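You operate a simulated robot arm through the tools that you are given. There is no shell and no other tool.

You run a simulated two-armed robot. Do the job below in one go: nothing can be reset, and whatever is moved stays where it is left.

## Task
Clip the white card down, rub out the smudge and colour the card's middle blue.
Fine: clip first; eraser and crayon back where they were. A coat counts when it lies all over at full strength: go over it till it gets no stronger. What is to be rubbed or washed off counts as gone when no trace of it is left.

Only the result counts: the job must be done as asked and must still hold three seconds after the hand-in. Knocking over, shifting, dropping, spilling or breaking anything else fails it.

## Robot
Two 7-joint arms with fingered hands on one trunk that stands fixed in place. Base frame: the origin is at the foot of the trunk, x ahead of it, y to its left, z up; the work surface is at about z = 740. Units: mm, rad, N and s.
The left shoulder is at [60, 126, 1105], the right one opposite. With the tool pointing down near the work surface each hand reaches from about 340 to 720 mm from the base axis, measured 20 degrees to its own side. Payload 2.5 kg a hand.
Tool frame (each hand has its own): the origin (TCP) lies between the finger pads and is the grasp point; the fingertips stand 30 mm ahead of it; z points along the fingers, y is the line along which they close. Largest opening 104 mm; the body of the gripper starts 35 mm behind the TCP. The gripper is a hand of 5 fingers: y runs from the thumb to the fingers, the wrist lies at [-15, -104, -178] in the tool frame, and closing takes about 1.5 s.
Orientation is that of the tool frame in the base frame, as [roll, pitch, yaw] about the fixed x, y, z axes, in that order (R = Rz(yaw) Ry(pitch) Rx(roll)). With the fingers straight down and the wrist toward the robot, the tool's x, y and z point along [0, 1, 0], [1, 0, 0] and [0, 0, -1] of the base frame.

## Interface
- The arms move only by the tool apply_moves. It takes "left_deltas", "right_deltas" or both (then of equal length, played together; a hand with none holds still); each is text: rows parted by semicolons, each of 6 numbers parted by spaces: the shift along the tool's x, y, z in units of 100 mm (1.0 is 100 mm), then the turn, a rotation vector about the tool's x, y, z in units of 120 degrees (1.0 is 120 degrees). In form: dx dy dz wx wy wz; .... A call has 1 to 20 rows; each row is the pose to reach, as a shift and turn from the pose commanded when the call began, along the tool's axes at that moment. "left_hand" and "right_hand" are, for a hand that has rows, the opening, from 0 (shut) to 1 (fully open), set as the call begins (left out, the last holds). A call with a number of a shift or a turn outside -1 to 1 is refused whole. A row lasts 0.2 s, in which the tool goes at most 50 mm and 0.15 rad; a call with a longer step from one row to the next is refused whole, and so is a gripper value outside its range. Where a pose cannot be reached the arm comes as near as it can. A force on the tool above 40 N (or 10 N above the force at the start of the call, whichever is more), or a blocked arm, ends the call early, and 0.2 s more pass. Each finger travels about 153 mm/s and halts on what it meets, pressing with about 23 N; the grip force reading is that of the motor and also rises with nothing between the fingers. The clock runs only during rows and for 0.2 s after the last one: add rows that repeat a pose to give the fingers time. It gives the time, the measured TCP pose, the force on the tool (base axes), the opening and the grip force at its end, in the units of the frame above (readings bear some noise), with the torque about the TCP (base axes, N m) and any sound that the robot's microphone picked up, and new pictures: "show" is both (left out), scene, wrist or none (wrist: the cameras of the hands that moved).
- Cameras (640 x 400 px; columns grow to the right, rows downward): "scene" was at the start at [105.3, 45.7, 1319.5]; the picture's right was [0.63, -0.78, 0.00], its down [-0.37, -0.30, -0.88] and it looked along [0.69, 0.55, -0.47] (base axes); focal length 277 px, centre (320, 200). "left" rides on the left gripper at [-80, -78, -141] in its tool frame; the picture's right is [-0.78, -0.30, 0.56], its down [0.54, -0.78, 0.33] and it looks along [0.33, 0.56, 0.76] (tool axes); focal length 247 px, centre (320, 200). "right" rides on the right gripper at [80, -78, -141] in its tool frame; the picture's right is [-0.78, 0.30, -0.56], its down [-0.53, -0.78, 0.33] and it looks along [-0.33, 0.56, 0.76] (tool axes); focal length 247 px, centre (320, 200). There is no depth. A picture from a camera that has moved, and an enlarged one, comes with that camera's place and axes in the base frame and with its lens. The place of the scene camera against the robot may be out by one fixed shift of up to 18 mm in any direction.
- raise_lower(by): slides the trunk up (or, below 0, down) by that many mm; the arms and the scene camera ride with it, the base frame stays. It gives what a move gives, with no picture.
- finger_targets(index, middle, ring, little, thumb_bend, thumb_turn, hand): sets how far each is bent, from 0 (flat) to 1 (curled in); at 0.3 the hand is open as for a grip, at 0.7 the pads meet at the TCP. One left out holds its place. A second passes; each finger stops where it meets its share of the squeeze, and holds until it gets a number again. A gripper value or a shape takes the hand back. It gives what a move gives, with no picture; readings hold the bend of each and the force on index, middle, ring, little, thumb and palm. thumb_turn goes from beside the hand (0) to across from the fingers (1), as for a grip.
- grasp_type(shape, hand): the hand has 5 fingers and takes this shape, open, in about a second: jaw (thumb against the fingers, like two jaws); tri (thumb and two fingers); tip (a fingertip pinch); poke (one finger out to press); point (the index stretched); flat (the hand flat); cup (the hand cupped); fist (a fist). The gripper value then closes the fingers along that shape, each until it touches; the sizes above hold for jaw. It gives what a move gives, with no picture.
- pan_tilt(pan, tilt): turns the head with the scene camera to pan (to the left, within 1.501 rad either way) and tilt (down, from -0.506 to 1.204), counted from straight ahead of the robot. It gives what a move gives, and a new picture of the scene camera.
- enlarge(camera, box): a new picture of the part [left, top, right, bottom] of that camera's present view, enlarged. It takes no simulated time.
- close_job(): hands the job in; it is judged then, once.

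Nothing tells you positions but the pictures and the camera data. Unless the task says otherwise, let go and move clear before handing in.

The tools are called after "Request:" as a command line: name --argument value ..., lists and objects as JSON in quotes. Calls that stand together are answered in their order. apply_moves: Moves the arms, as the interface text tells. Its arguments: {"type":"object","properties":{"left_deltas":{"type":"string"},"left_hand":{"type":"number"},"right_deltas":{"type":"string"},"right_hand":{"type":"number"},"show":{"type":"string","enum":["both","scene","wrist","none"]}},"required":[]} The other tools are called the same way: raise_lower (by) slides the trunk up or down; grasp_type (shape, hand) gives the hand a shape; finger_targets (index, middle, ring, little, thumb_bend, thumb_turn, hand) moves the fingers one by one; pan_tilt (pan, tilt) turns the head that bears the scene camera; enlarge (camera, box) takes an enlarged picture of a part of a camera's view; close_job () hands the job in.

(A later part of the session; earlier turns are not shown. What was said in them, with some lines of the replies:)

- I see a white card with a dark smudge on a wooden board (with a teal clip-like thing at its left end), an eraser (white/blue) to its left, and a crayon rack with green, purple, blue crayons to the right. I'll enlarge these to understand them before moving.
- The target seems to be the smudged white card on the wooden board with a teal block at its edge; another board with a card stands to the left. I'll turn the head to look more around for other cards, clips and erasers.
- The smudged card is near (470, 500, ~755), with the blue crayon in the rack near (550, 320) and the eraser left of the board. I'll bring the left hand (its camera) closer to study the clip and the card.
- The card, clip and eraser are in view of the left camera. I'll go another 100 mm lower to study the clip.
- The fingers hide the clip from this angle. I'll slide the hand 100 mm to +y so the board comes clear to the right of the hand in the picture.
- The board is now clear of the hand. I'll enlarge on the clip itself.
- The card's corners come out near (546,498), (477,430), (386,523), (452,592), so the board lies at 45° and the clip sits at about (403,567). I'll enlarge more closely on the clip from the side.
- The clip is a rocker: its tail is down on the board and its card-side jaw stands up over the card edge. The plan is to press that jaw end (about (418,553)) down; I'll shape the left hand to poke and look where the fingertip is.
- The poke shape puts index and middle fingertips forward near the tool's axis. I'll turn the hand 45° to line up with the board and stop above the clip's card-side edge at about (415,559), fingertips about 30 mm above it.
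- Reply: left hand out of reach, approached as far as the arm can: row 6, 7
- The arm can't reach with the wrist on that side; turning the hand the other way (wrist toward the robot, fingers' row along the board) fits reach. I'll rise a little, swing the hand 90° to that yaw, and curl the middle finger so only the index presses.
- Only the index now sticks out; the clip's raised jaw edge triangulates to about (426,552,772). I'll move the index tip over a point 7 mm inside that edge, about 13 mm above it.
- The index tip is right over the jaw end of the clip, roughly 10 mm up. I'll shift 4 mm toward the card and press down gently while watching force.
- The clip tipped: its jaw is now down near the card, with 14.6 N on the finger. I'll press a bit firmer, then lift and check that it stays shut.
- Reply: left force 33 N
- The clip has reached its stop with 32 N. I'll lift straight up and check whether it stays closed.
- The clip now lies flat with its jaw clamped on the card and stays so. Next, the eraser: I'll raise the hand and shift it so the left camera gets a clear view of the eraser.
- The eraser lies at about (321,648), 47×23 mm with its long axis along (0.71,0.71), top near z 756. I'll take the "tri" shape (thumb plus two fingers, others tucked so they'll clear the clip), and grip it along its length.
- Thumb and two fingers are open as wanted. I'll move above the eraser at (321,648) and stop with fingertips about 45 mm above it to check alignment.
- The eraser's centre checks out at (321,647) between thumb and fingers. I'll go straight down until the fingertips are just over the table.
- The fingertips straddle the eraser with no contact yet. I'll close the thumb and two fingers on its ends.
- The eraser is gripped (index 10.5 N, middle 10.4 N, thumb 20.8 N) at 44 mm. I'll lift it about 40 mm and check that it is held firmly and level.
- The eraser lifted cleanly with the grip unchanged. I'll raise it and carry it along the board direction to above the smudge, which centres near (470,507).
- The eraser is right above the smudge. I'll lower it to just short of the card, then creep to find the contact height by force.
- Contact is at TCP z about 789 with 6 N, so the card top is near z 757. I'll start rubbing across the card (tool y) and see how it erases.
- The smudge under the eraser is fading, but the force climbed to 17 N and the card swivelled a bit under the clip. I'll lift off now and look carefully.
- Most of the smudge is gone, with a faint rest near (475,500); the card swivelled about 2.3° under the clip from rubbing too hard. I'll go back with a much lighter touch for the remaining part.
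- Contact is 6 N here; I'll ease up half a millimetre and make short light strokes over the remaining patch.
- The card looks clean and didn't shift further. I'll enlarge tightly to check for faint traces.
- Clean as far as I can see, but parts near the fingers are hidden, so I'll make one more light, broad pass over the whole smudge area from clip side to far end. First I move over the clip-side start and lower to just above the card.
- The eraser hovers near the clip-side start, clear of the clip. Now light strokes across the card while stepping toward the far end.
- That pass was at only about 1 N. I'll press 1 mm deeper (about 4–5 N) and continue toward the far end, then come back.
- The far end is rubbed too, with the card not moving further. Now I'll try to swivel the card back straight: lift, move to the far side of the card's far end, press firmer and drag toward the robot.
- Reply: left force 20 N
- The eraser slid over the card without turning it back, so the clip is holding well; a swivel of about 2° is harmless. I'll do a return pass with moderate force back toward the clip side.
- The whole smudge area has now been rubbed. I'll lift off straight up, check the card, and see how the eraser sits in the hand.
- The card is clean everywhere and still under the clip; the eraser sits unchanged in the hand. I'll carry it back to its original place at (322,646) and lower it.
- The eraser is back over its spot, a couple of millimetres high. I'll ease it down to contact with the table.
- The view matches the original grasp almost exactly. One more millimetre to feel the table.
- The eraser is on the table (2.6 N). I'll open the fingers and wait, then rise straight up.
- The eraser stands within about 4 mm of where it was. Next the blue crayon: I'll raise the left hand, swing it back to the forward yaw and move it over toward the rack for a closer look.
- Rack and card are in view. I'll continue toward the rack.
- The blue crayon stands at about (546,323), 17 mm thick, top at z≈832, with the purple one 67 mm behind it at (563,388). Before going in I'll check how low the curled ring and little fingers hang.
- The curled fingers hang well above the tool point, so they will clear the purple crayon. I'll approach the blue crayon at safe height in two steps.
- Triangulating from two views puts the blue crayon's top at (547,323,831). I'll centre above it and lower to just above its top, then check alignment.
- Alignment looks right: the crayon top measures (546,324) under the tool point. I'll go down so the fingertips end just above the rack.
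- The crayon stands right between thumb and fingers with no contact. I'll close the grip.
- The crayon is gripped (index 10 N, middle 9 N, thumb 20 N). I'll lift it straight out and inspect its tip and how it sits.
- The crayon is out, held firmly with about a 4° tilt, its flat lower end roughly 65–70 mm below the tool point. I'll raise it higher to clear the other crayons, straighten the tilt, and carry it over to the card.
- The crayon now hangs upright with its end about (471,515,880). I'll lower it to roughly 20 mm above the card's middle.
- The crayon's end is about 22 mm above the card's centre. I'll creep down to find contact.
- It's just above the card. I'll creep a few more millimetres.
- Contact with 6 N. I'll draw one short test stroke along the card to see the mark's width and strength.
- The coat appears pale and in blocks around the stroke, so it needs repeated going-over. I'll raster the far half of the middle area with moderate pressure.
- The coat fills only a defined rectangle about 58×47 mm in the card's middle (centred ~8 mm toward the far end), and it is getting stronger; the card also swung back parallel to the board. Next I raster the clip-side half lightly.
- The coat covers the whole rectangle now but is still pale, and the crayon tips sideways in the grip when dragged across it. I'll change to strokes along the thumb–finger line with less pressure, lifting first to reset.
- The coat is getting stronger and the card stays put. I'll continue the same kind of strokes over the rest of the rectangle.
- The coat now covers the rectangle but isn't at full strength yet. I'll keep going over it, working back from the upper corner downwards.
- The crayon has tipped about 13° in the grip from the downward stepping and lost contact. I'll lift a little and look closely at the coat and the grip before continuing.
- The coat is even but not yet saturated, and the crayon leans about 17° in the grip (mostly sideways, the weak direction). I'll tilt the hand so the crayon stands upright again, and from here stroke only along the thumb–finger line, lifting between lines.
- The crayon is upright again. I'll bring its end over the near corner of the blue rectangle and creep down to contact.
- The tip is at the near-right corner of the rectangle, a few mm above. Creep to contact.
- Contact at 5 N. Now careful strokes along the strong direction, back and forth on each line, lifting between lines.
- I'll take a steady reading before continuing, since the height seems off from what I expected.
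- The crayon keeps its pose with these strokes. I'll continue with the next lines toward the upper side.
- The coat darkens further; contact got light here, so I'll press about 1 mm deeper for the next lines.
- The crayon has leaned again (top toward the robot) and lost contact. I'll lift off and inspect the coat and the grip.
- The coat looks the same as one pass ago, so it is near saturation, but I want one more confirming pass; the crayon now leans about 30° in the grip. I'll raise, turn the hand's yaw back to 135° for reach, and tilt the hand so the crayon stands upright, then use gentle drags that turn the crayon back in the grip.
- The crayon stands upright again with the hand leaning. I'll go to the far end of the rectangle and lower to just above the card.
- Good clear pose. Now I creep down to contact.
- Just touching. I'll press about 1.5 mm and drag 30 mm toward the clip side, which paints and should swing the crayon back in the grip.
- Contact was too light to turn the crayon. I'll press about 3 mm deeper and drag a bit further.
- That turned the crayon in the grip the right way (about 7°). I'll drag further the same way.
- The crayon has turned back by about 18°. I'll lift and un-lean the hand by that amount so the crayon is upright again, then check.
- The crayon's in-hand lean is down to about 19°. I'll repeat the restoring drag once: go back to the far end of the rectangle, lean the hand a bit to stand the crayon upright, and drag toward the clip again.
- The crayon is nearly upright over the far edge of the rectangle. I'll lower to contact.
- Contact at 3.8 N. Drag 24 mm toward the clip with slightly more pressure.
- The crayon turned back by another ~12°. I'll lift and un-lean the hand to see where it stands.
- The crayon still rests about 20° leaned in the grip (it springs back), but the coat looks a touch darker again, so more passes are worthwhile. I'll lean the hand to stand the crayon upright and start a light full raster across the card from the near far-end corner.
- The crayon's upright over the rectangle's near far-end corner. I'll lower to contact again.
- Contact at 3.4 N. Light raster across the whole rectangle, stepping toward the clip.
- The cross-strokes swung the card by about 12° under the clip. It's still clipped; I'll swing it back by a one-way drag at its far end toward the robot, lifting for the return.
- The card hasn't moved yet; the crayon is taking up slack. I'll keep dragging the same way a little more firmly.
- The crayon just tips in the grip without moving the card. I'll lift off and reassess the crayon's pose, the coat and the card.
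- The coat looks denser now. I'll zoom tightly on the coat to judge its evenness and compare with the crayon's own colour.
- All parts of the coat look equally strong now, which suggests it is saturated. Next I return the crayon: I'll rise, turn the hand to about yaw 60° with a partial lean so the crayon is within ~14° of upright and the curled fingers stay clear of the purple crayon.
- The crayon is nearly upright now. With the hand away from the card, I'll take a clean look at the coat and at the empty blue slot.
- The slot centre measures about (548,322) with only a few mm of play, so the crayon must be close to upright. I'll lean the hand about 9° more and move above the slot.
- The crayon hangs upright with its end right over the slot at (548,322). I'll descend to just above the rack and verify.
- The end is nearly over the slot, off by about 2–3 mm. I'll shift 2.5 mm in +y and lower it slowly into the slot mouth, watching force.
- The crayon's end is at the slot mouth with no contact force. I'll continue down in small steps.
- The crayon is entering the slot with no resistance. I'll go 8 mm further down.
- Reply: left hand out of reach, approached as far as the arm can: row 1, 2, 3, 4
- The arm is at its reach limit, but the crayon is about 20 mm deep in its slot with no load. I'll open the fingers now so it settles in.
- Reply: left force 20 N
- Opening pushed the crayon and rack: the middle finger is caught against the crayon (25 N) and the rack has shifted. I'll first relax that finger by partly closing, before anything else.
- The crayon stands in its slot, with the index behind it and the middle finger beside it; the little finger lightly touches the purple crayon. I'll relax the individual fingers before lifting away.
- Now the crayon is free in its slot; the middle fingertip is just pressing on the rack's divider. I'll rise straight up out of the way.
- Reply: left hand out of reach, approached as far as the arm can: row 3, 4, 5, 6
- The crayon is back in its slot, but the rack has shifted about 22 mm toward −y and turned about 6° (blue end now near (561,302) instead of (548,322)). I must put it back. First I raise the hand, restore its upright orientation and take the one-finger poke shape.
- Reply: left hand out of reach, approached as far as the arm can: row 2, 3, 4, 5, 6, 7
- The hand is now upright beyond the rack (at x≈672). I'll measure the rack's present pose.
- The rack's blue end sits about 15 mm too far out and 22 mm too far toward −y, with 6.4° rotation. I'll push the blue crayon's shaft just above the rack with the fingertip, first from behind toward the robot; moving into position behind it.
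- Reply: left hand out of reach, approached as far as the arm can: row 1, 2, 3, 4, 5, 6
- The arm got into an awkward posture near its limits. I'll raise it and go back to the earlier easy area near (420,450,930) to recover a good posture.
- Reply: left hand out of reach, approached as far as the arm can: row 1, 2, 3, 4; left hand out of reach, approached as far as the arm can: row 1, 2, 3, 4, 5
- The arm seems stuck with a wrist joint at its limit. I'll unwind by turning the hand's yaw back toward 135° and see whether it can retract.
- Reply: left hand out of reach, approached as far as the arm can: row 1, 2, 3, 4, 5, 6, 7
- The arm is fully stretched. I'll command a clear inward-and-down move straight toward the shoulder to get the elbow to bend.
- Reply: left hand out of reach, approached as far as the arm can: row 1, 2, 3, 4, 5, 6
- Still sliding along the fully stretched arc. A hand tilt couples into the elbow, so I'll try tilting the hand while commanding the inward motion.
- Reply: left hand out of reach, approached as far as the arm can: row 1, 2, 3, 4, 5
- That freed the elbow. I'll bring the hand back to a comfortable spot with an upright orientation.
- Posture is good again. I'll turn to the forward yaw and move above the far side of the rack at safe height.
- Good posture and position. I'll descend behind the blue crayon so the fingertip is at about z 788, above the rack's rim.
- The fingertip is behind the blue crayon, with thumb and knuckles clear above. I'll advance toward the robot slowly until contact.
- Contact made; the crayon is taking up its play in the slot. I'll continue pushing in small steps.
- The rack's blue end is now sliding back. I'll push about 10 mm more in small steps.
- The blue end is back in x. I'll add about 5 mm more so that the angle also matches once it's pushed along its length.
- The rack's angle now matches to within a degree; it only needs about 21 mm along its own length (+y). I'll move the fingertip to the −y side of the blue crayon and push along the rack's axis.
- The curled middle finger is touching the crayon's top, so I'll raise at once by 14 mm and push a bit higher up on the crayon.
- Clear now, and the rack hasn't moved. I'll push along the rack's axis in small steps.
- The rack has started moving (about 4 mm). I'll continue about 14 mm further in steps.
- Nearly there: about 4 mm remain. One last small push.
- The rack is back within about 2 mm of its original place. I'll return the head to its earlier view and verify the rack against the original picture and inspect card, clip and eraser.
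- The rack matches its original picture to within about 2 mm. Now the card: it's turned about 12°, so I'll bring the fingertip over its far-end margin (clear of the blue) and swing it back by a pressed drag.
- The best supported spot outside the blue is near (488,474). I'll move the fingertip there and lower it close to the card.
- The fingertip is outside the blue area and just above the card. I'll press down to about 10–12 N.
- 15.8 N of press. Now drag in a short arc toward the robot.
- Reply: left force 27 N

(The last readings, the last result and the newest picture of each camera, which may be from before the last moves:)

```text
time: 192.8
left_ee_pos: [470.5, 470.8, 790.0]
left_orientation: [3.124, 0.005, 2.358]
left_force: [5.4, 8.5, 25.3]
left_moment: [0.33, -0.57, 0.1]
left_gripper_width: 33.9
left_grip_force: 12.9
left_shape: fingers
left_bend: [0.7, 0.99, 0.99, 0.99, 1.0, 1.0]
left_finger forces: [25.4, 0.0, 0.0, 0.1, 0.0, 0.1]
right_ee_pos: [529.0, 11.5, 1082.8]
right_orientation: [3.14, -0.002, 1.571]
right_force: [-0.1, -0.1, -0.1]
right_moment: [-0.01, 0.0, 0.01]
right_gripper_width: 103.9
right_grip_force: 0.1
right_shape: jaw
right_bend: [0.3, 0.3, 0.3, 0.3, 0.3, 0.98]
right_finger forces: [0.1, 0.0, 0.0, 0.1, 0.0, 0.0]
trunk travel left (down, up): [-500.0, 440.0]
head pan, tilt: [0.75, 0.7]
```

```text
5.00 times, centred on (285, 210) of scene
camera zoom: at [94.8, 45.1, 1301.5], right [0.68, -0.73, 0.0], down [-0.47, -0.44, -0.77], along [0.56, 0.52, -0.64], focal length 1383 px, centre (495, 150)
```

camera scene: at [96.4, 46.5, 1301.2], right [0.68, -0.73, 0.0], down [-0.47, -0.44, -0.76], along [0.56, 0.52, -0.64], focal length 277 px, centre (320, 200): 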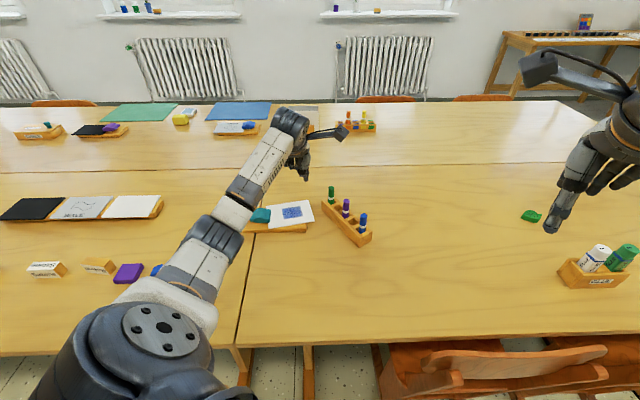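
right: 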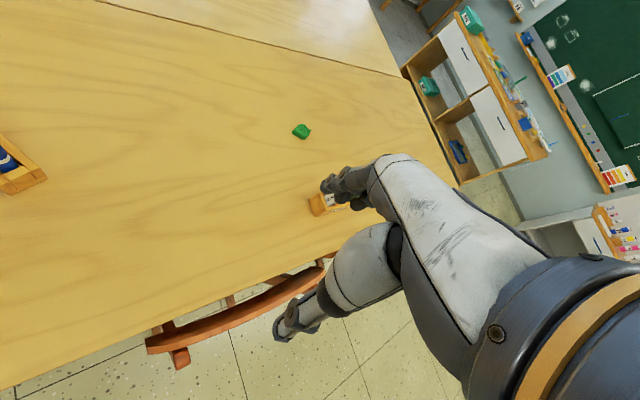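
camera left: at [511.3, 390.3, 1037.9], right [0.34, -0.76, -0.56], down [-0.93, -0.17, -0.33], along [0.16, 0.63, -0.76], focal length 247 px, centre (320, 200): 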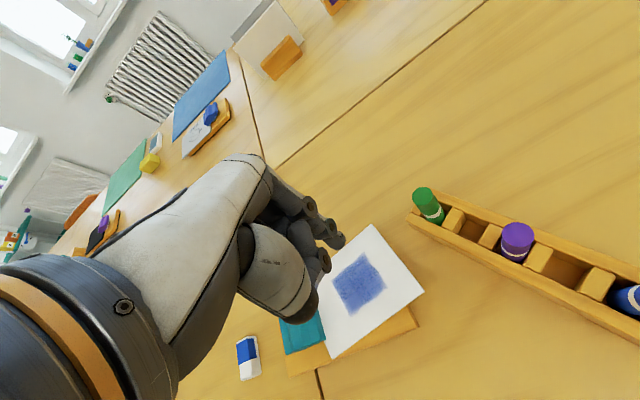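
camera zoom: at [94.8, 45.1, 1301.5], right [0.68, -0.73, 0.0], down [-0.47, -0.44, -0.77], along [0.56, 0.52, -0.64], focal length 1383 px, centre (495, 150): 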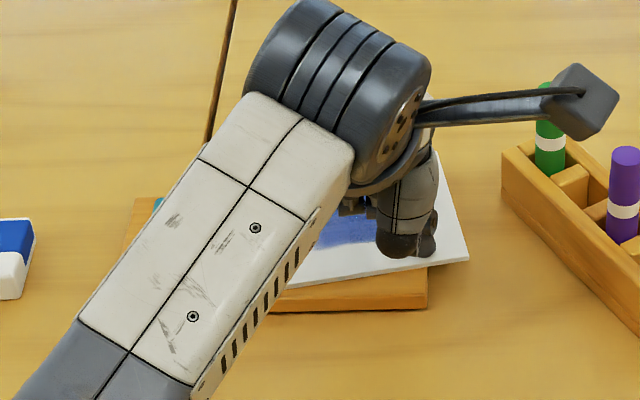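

The pressed drag slips because pressing also pins the card to the board. I'll lift off and instead push the card's overhanging edge sideways; moving to the far side of the card.

Request:
apply_moves --left_deltas "0 0 -0.3 0 0 0;0.05 0.1 -0.6 0 0 0;0.2 0.4 -0.8 0 0 0;0.35 0.7 -0.8 0 0 0;0.498 0.97 -0.8 0 0 0;0.498 0.97 -0.8 0 0 0" --show "both"

Request:
enlarge --camera "scene" --box '[220, 150, 330, 250]'

Request:
enlarge --camera "left" --box '[240, 150, 480, 350]'

```text
time: 194.2
left_ee_pos: [498.6, 573.3, 864.2]
left_orientation: [-3.14, 0.002, 2.359]
left_force: [0.2, -0.8, -0.4]
left_moment: [0.02, -0.02, 0.02]
left_gripper_width: 29.5
left_grip_force: 0.0
left_shape: fingers
left_bend: [0.7, 0.99, 0.99, 0.99, 1.0, 1.0]
left_finger forces: [0.0, 0.0, 0.0, 0.0, 0.0, 0.0]
right_ee_pos: [531.8, 13.6, 1081.2]
right_orientation: [-3.14, -0.001, 1.571]
right_force: [-0.5, -0.5, -0.5]
right_moment: [0.01, -0.02, -0.04]
right_gripper_width: 103.7
right_grip_force: 0.0
right_shape: jaw
right_bend: [0.3, 0.3, 0.3, 0.3, 0.3, 0.98]
right_finger forces: [0.1, 0.0, 0.0, 0.0, 0.0, 0.0]
trunk travel left (down, up): [-500.0, 440.0]
head pan, tilt: [0.75, 0.7]
camera scene: at [96.5, 46.5, 1301.1], right [0.68, -0.73, 0.0], down [-0.47, -0.44, -0.76], along [0.56, 0.52, -0.64], focal length 277 px, centre (320, 200)
camera left: at [500.8, 462.7, 1006.6], right [0.34, -0.76, -0.56], down [-0.93, -0.17, -0.33], along [0.16, 0.63, -0.76], focal length 247 px, centre (320, 200)
```

scene: 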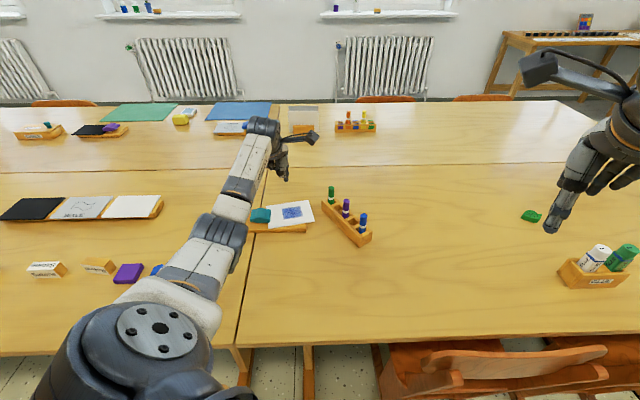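
left: 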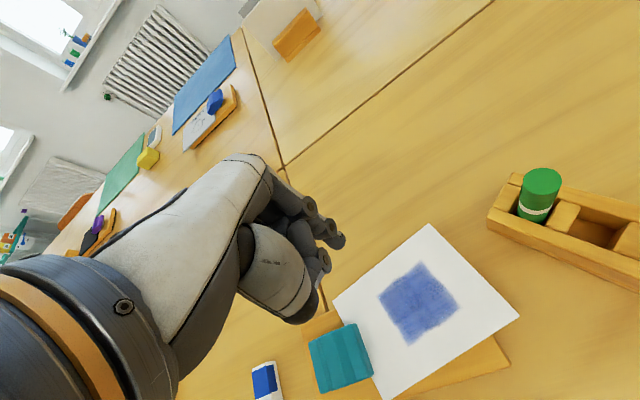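

```text
4.00 times, centred on (275, 200) of scene
camera zoom: at [96.5, 46.5, 1301.1], right [0.68, -0.73, 0.0], down [-0.47, -0.44, -0.76], along [0.56, 0.52, -0.64], focal length 1106 px, centre (500, 200)
```

zoom: 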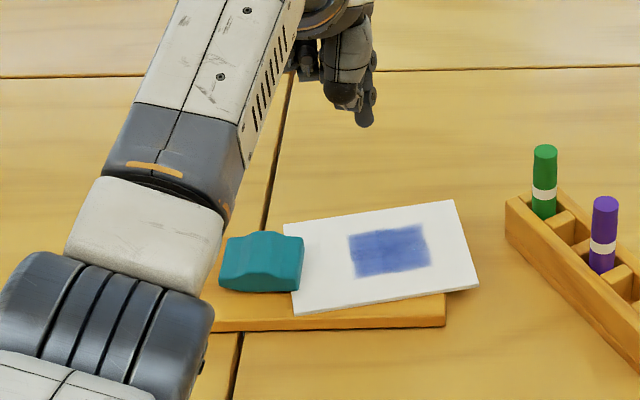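

```text
2.00 times, centred on (360, 250) of left
camera zoom: at [500.8, 462.7, 1006.6], right [0.34, -0.76, -0.56], down [-0.93, -0.17, -0.33], along [0.16, 0.63, -0.76], focal length 494 px, centre (240, 100)
```

zoom: 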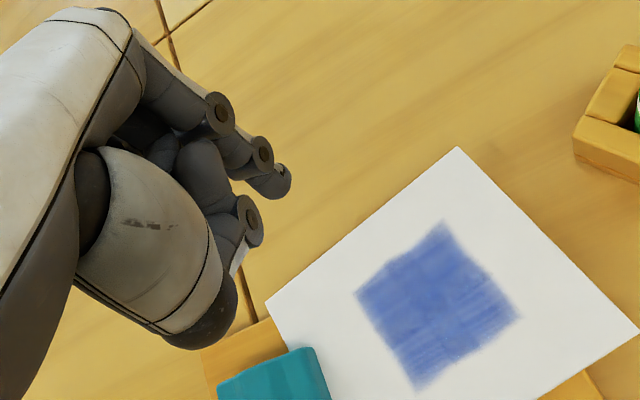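

I have a clear view of the overhanging card edge. I'll move the fingertip 12 mm outside it and lower it beside the card.

Request:
apply_moves --left_deltas "0.022 0.117 0 0 0 0;0.022 0.117 0.3 0 0 0;0.022 0.117 0.6 0 0 0;0.022 0.117 0.85 0 0 0;0.022 0.117 0.85 0 0 0" --show "wrist"

Request:
enlarge --camera "left" --box '[280, 170, 440, 310]'

Request:
enlarge --camera "scene" --box '[230, 170, 320, 240]'

```text
time: 195.3
left_ee_pos: [506.2, 583.9, 778.4]
left_orientation: [3.141, 0.002, 2.358]
left_force: [0.4, 0.0, -0.1]
left_moment: [0.01, -0.01, 0.0]
left_gripper_width: 29.8
left_grip_force: 0.0
left_shape: fingers
left_bend: [0.7, 0.99, 0.99, 0.99, 1.0, 1.0]
left_finger forces: [0.0, 0.1, 0.0, 0.0, 0.1, 0.1]
right_ee_pos: [531.1, 13.3, 1081.3]
right_orientation: [3.14, 0.001, 1.57]
right_force: [0.4, -0.9, -0.4]
right_moment: [-0.02, 0.02, -0.01]
right_gripper_width: 103.6
right_grip_force: 0.1
right_shape: jaw
right_bend: [0.3, 0.3, 0.3, 0.3, 0.3, 0.98]
right_finger forces: [0.0, 0.0, 0.1, 0.0, 0.0, 0.0]
trunk travel left (down, up): [-500.0, 440.0]
head pan, tilt: [0.75, 0.7]
camera left: at [507.2, 473.4, 920.5], right [0.34, -0.76, -0.56], down [-0.93, -0.17, -0.33], along [0.16, 0.63, -0.76], focal length 247 px, centre (320, 200)
```

left: 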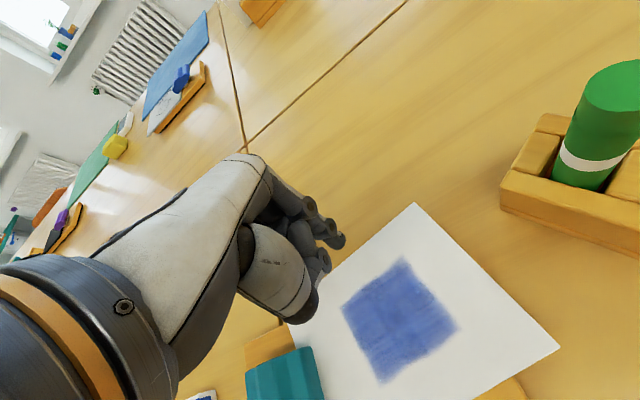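

```text
2.86 times, centred on (360, 240) of left
camera zoom: at [507.2, 473.4, 920.5], right [0.34, -0.76, -0.56], down [-0.93, -0.17, -0.33], along [0.16, 0.63, -0.76], focal length 706 px, centre (206, 86)
```

zoom: 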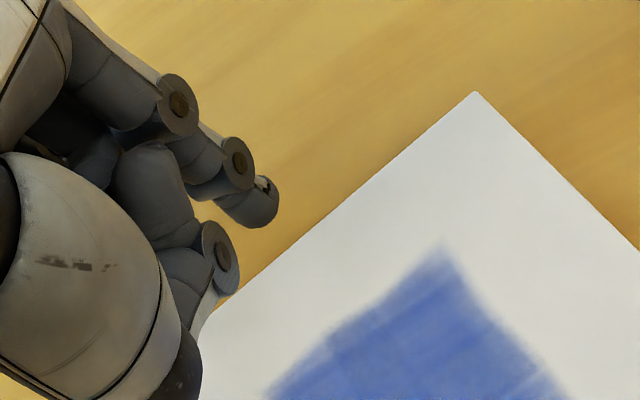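

```text
5.71 times, centred on (275, 205) of scene
camera zoom: at [96.5, 46.5, 1301.2], right [0.68, -0.73, 0.0], down [-0.47, -0.44, -0.76], along [0.56, 0.52, -0.64], focal length 1580 px, centre (577, 171)
```

zoom: 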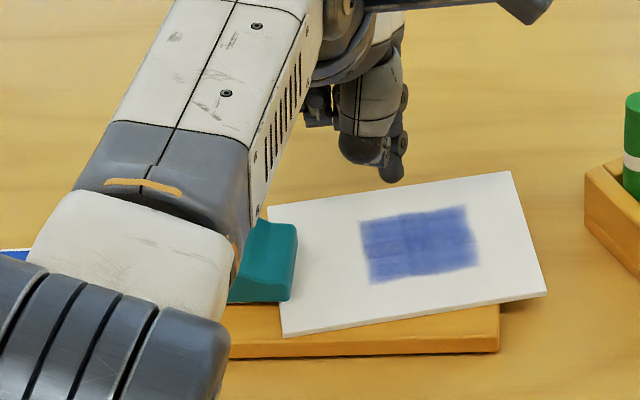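

The fingertip is beside the card's far edge at table-near height. I'll push it toward the robot in steps.

Request:
apply_moves --left_deltas "-0.004 -0.05 0 0 0 0;-0.008 -0.1 0 0 0 0;-0.012 -0.14 0 0 0 0;-0.014 -0.17 0 0 0 0" --show "none"

Request:
enlarge --camera "scene" --box '[230, 170, 320, 240]'

```text
time: 196.3
left_ee_pos: [495.7, 570.4, 779.9]
left_orientation: [3.141, 0.002, 2.357]
left_force: [1.4, 1.3, 0.4]
left_moment: [0.01, -0.05, 0.01]
left_gripper_width: 30.8
left_grip_force: 0.8
left_shape: fingers
left_bend: [0.7, 0.99, 0.99, 0.99, 1.0, 1.0]
left_finger forces: [1.5, 0.0, 0.1, 0.0, 0.0, 0.0]
right_ee_pos: [530.9, 12.8, 1081.8]
right_orientation: [-3.141, -0.001, 1.572]
right_force: [0.7, -0.3, 0.1]
right_moment: [0.02, -0.03, 0.0]
right_gripper_width: 103.5
right_grip_force: 0.0
right_shape: jaw
right_bend: [0.3, 0.3, 0.3, 0.3, 0.3, 0.98]
right_finger forces: [0.0, 0.0, 0.0, 0.0, 0.0, 0.0]
trunk travel left (down, up): [-500.0, 440.0]
head pan, tilt: [0.75, 0.7]
```

```text
5.71 times, centred on (275, 205) of scene
camera zoom: at [96.5, 46.6, 1301.1], right [0.68, -0.73, 0.0], down [-0.47, -0.44, -0.76], along [0.56, 0.52, -0.64], focal length 1580 px, centre (577, 171)
```

zoom: 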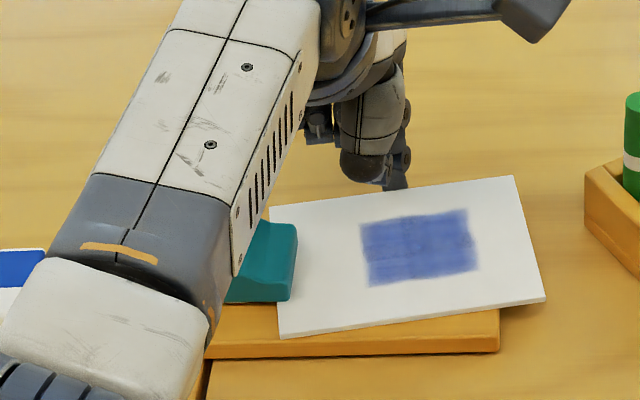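

The card is swinging back with only 1.5 N. I'll continue in small steps.

Request:
apply_moves --left_deltas "-0.003 -0.04 0 0 0 0;-0.007 -0.08 0 0 0 0;-0.007 -0.08 0 0 0 0" --show "none"

Request:
enlarge --camera "scene" --box '[230, 170, 320, 240]'

```text
time: 197.2
left_ee_pos: [490.8, 564.3, 778.2]
left_orientation: [-3.14, 0.002, 2.359]
left_force: [0.9, 0.7, 0.1]
left_moment: [0.01, -0.04, 0.06]
left_gripper_width: 30.7
left_grip_force: 1.1
left_shape: fingers
left_bend: [0.7, 0.99, 0.99, 0.99, 1.0, 1.0]
left_finger forces: [2.2, 0.0, 0.0, 0.1, 0.0, 0.1]
right_ee_pos: [531.1, 14.0, 1081.6]
right_orientation: [-3.14, 0.0, 1.572]
right_force: [0.4, 0.2, -0.7]
right_moment: [0.01, 0.0, 0.0]
right_gripper_width: 103.8
right_grip_force: 0.1
right_shape: jaw
right_bend: [0.3, 0.3, 0.3, 0.3, 0.3, 0.98]
right_finger forces: [0.0, 0.0, 0.1, 0.1, 0.0, 0.1]
trunk travel left (down, up): [-500.0, 440.0]
head pan, tilt: [0.75, 0.7]
```

```text
5.71 times, centred on (275, 205) of scene
camera zoom: at [96.5, 46.6, 1301.1], right [0.68, -0.73, 0.0], down [-0.47, -0.44, -0.76], along [0.56, 0.52, -0.64], focal length 1580 px, centre (577, 171)
```

zoom: 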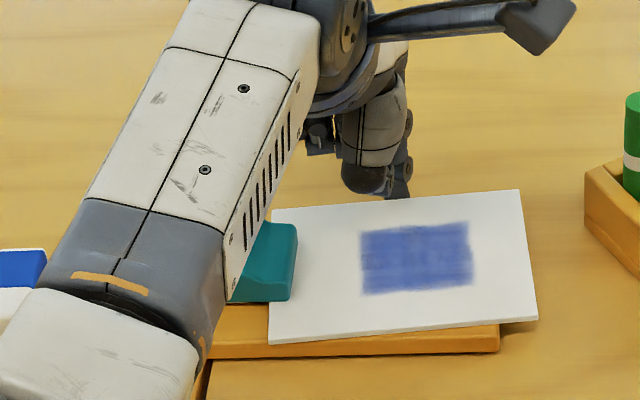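

About 6° recovered; roughly 5° remain. I'll push a bit further.

Request:
apply_moves --left_deltas "-0.003 -0.035 0 0 0 0;-0.006 -0.065 0 0 0 0;-0.006 -0.065 0 0 0 0" --show "none"

Request:
enlarge --camera "scene" --box '[230, 170, 320, 240]'

```text
time: 197.9
left_ee_pos: [486.5, 558.6, 779.0]
left_orientation: [-3.141, 0.002, 2.358]
left_force: [2.0, 0.4, -0.1]
left_moment: [0.04, -0.02, 0.01]
left_gripper_width: 31.3
left_grip_force: 1.1
left_shape: fingers
left_bend: [0.7, 0.99, 0.99, 0.99, 1.0, 1.0]
left_finger forces: [2.1, 0.1, 0.0, 0.0, 0.1, 0.0]
right_ee_pos: [530.5, 13.2, 1081.8]
right_orientation: [-3.141, 0.0, 1.572]
right_force: [-0.1, 0.4, 0.7]
right_moment: [-0.02, 0.0, -0.03]
right_gripper_width: 103.8
right_grip_force: 0.0
right_shape: jaw
right_bend: [0.3, 0.3, 0.3, 0.3, 0.3, 0.98]
right_finger forces: [0.0, 0.1, 0.0, 0.0, 0.0, 0.0]
trunk travel left (down, up): [-500.0, 440.0]
head pan, tilt: [0.75, 0.7]
```

```text
5.71 times, centred on (275, 205) of scene
camera zoom: at [96.6, 46.6, 1301.1], right [0.68, -0.73, 0.0], down [-0.47, -0.44, -0.76], along [0.56, 0.52, -0.64], focal length 1580 px, centre (577, 171)
```

zoom: 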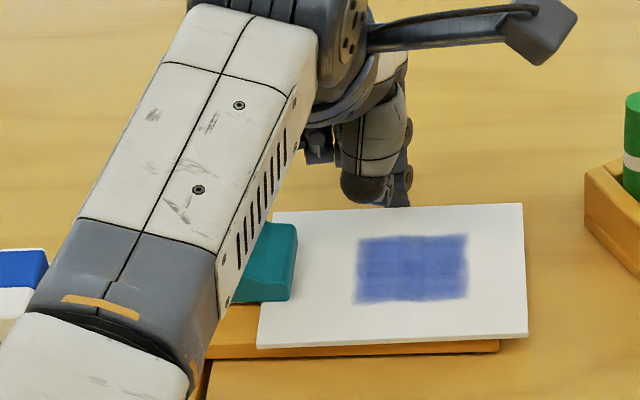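

Nearly parallel with the board now (about 1° off). One last tiny push, then back off and lift away.

Request:
apply_moves --left_deltas "-0.001 -0.015 0 0 0 0;-0.001 -0.015 0 0 0 0" --show "none"

Request:
apply_moves --left_deltas "0.01 0.12 0 0 0 0;0.01 0.25 -0.1 0 0 0;0.01 0.25 -0.5 0 0 0;0.01 0.2 -0.9 0 0 0;0.01 0.2 -0.9 0 0 0" --show "none"

Request:
enlarge --camera "scene" --box '[230, 190, 330, 250]'

Request:
enlarge --camera "left" --box '[300, 150, 540, 350]'

```text
time: 198.6
left_ee_pos: [485.4, 558.5, 779.3]
left_orientation: [3.141, 0.002, 2.358]
left_force: [1.0, 1.2, 0.4]
left_moment: [0.03, -0.04, 0.03]
left_gripper_width: 30.8
left_grip_force: 0.7
left_shape: fingers
left_bend: [0.7, 0.99, 0.99, 0.99, 1.0, 1.0]
left_finger forces: [1.7, 0.0, 0.1, 0.0, 0.0, 0.0]
right_ee_pos: [530.2, 13.8, 1081.4]
right_orientation: [-3.14, 0.0, 1.57]
right_force: [0.4, -0.8, -0.5]
right_moment: [0.06, 0.01, -0.02]
right_gripper_width: 103.6
right_grip_force: 0.1
right_shape: jaw
right_bend: [0.3, 0.3, 0.3, 0.3, 0.3, 0.98]
right_finger forces: [0.0, 0.1, 0.0, 0.0, 0.1, 0.0]
trunk travel left (down, up): [-500.0, 440.0]
head pan, tilt: [0.75, 0.7]
```

```text
time: 199.8
left_ee_pos: [498.6, 571.4, 870.7]
left_orientation: [3.141, 0.001, 2.358]
left_force: [0.6, -0.3, 0.2]
left_moment: [0.01, 0.0, -0.01]
left_gripper_width: 29.8
left_grip_force: 0.1
left_shape: fingers
left_bend: [0.7, 0.99, 0.99, 0.99, 1.0, 1.0]
left_finger forces: [0.0, 0.0, 0.1, 0.1, 0.0, 0.0]
right_ee_pos: [530.8, 13.7, 1080.9]
right_orientation: [-3.141, -0.001, 1.572]
right_force: [0.7, 0.6, 0.4]
right_moment: [0.0, -0.01, 0.01]
right_gripper_width: 103.6
right_grip_force: 0.1
right_shape: jaw
right_bend: [0.3, 0.3, 0.3, 0.3, 0.3, 0.98]
right_finger forces: [0.0, 0.0, 0.0, 0.1, 0.0, 0.1]
trunk travel left (down, up): [-500.0, 440.0]
head pan, tilt: [0.75, 0.7]
```

```text
6.40 times, centred on (280, 220) of scene
camera zoom: at [96.4, 46.5, 1301.1], right [0.68, -0.73, 0.0], down [-0.47, -0.44, -0.76], along [0.56, 0.52, -0.64], focal length 1770 px, centre (576, 72)
```

zoom: 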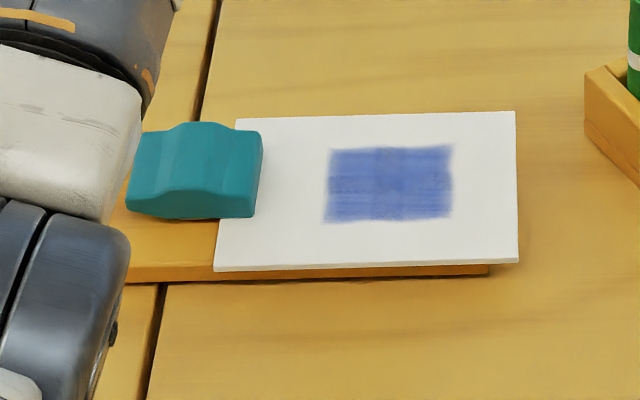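

```text
2.00 times, centred on (420, 250) of left
camera zoom: at [499.3, 461.6, 1014.8], right [0.34, -0.76, -0.56], down [-0.93, -0.17, -0.33], along [0.16, 0.63, -0.76], focal length 494 px, centre (120, 100)
```

zoom: 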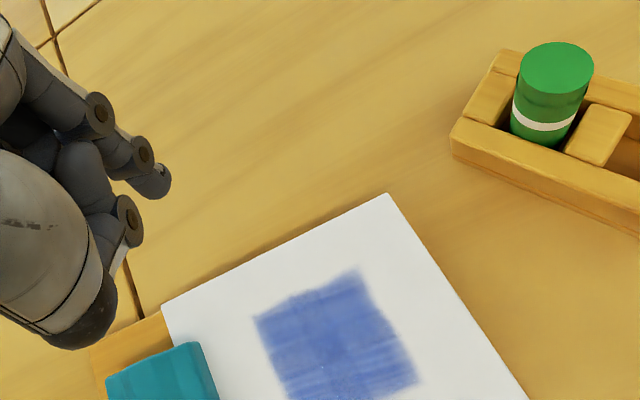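

Card, clip and coat look right: the card lies straight again under the closed clip, and the last raster over three quarters of the rectangle left no visible difference to the rest, so the coat is saturated. I'll move the hand up and away for a full check.

Request:
apply_moves --left_deltas "0 -0.2 -0.3 0 0 0;0 -0.5 -0.6 0 0 0;0 -0.8 -0.9 0 0 0;0 -1.0 -1.0 0 0 0;0 -1.0 -1.0 0 0 0" --show "none"

Request:
apply_moves --left_deltas "0.2 -0.2 -0.3 0 0 0.05;0.4 -0.5 -0.5 0 0 0.11;0.6 -0.7 -0.8 0 0 0.17;0.8 -0.9 -0.9 0 0 0.23;0.8 -0.9 -0.9 0 0 0.29;0.8 -0.9 -0.9 0 0 0.35;0.8 -0.9 -0.9 0 0 0.375" --show "both"

Request:
enlarge --camera "scene" --box '[180, 175, 400, 265]'

Request:
enlarge --camera "scene" --box '[235, 195, 325, 245]'

```text
time: 200.9
left_ee_pos: [427.9, 500.9, 970.1]
left_orientation: [-3.141, 0.002, 2.36]
left_force: [-0.7, 0.4, 1.1]
left_moment: [-0.02, -0.01, -0.02]
left_gripper_width: 29.9
left_grip_force: 0.1
left_shape: fingers
left_bend: [0.7, 0.99, 0.99, 0.99, 1.0, 1.0]
left_finger forces: [0.0, 0.0, 0.0, 0.0, 0.0, 0.0]
right_ee_pos: [530.8, 12.7, 1081.5]
right_orientation: [-3.141, 0.0, 1.57]
right_force: [0.9, -0.1, 0.8]
right_moment: [-0.01, -0.04, 0.03]
right_gripper_width: 103.5
right_grip_force: 0.1
right_shape: jaw
right_bend: [0.3, 0.3, 0.3, 0.3, 0.3, 0.98]
right_finger forces: [0.0, 0.1, 0.1, 0.1, 0.1, 0.1]
trunk travel left (down, up): [-500.0, 440.0]
head pan, tilt: [0.75, 0.7]
```

```text
time: 202.6
left_ee_pos: [307.7, 495.1, 1059.3]
left_orientation: [3.139, -0.001, 1.568]
left_force: [0.0, -0.5, 0.1]
left_moment: [0.01, 0.04, -0.03]
left_gripper_width: 30.1
left_grip_force: 0.1
left_shape: fingers
left_bend: [0.7, 0.99, 0.99, 0.99, 1.0, 1.0]
left_finger forces: [0.1, 0.0, 0.0, 0.0, 0.1, 0.0]
right_ee_pos: [531.1, 13.5, 1082.1]
right_orientation: [-3.141, -0.001, 1.572]
right_force: [0.2, -0.7, -0.1]
right_moment: [-0.01, 0.03, 0.0]
right_gripper_width: 104.0
right_grip_force: 0.0
right_shape: jaw
right_bend: [0.3, 0.3, 0.3, 0.3, 0.3, 0.98]
right_finger forces: [0.0, 0.0, 0.0, 0.1, 0.0, 0.0]
trunk travel left (down, up): [-500.0, 440.0]
head pan, tilt: [0.75, 0.7]
camera scene: at [96.4, 46.5, 1301.2], right [0.68, -0.73, 0.0], down [-0.47, -0.44, -0.76], along [0.56, 0.52, -0.64], focal length 277 px, centre (320, 200)
camera left: at [229.2, 416.7, 1201.6], right [-0.3, -0.78, -0.56], down [-0.78, 0.54, -0.33], along [0.56, 0.33, -0.76], focal length 247 px, centre (320, 200)
```

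scene: 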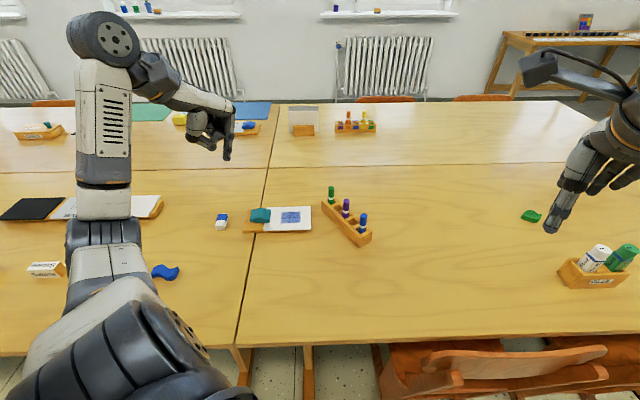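
left: 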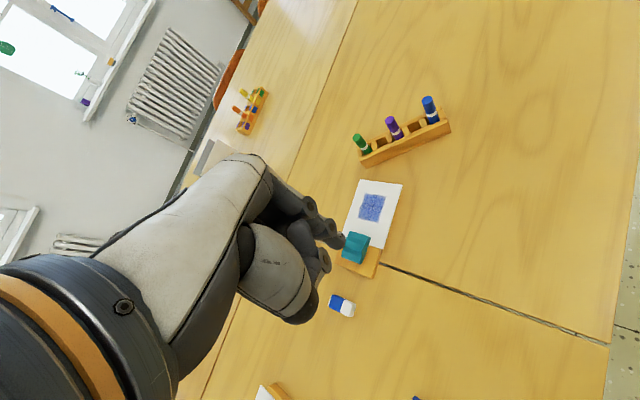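

```text
2.91 times, centred on (290, 220) of scene
camera zoom: at [96.4, 46.5, 1301.2], right [0.68, -0.73, 0.0], down [-0.47, -0.44, -0.76], along [0.56, 0.52, -0.64], focal length 805 px, centre (407, 142)
```

zoom: 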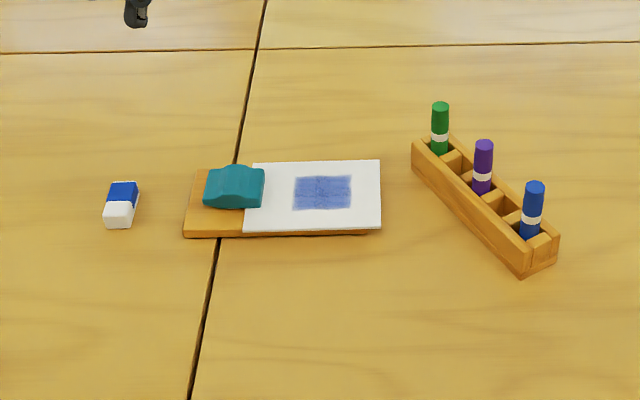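

```text
7.11 times, centred on (280, 220) of scene
camera zoom: at [96.4, 46.5, 1301.2], right [0.68, -0.73, 0.0], down [-0.47, -0.44, -0.76], along [0.56, 0.52, -0.64], focal length 1967 px, centre (604, 58)
```

zoom: 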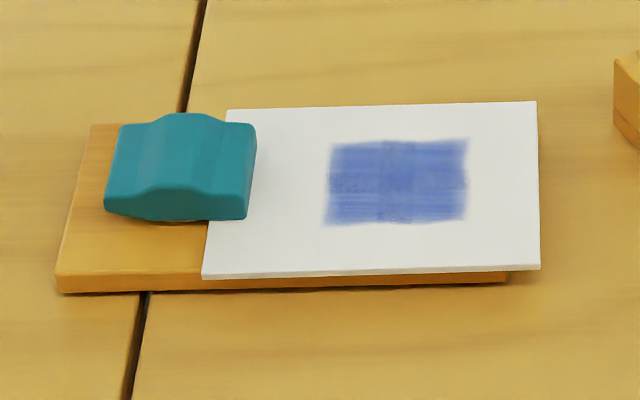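

Everything stands where it should and the hand is clear. I'll zoom tightly on the coat once more, now without any shadow, to compare its parts.

Request:
enlarge --camera "scene" --box '[278, 206, 304, 226]'

Request:
enlarge --camera "left" --box '[335, 170, 415, 280]'

Request:
enlarge --camera "scene" --box '[250, 180, 320, 240]'

```text
16.00 times, centred on (291, 216) of scene
camera zoom: at [96.4, 46.5, 1301.2], right [0.68, -0.73, 0.0], down [-0.47, -0.44, -0.76], along [0.56, 0.52, -0.64], focal length 4426 px, centre (784, -56)
```

zoom: 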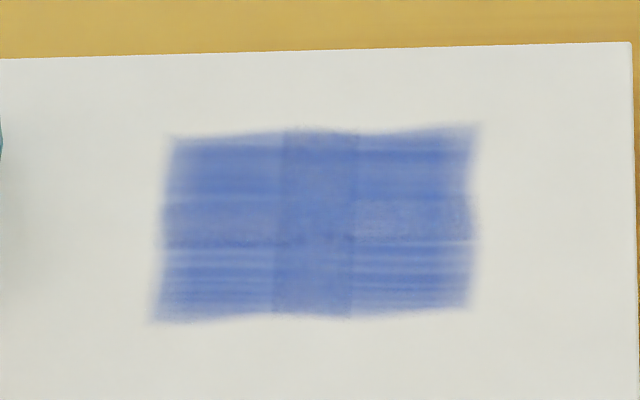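

```text
3.64 times, centred on (375, 225) of left
camera zoom: at [229.2, 416.7, 1201.6], right [-0.3, -0.78, -0.56], down [-0.78, 0.54, -0.33], along [0.56, 0.33, -0.76], focal length 898 px, centre (120, 109)
```

zoom: 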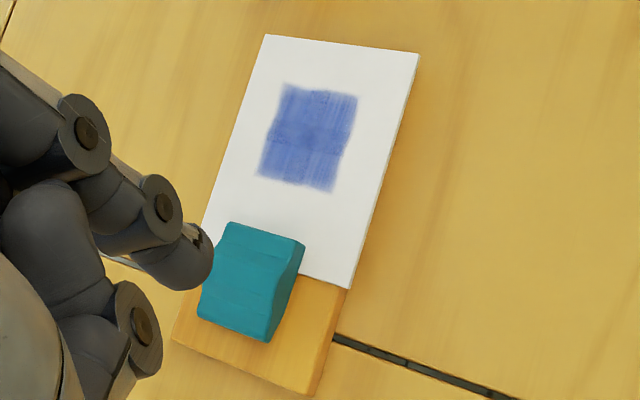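

```text
6.67 times, centred on (285, 210) of scene
camera zoom: at [96.4, 46.5, 1301.2], right [0.68, -0.73, 0.0], down [-0.47, -0.44, -0.76], along [0.56, 0.52, -0.64], focal length 1844 px, centre (553, 133)
```

zoom: 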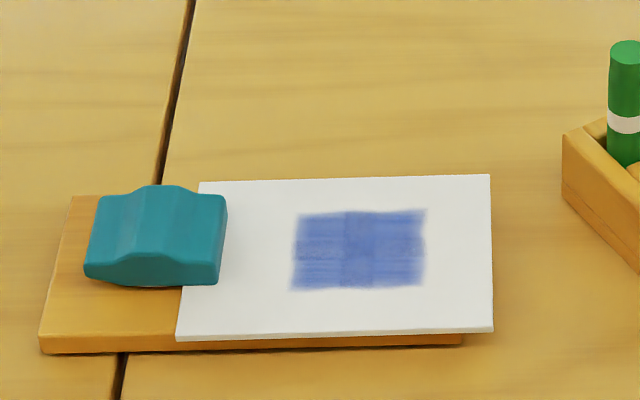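

The card is clipped and straight, the smudge is gone, and the middle is evenly blue in all its parts. Eraser and crayon are back, the rack is within about 2 mm of its old place, and the hands are clear. I'm handing in.

Request:
close_job

```text
The job is handed in.
```

I clipped the card down first, rubbed out the smudge and coloured the card's middle blue, then handed the job in. It did not go cleanly throughout.

- **Card and clip:** the clip is closed on the card. Rubbing and colouring swung the card by about 12° under the clip. I pushed it back nearly straight; it now sits about 5 mm further under the clip than before.
- **Smudge:** no trace showed in close-ups taken before I started colouring.
- **Blue coat:** it covers the whole middle rectangle evenly. I judged it to be at full strength because going over most of it again made no visible difference. I had no way to measure that directly.
- **Eraser:** it is back within about 4 mm of where it was.
- **Crayon and rack:** the blue crayon is back in its slot. When I let go of it, a finger caught it and shoved the rack about 22 mm and 6°. I pushed the rack back to within about 2 mm of where it was. The green and purple crayons stayed in their slots.

The likeliest reasons for the job to fail are the rack having been shifted at all and the coat's strength.
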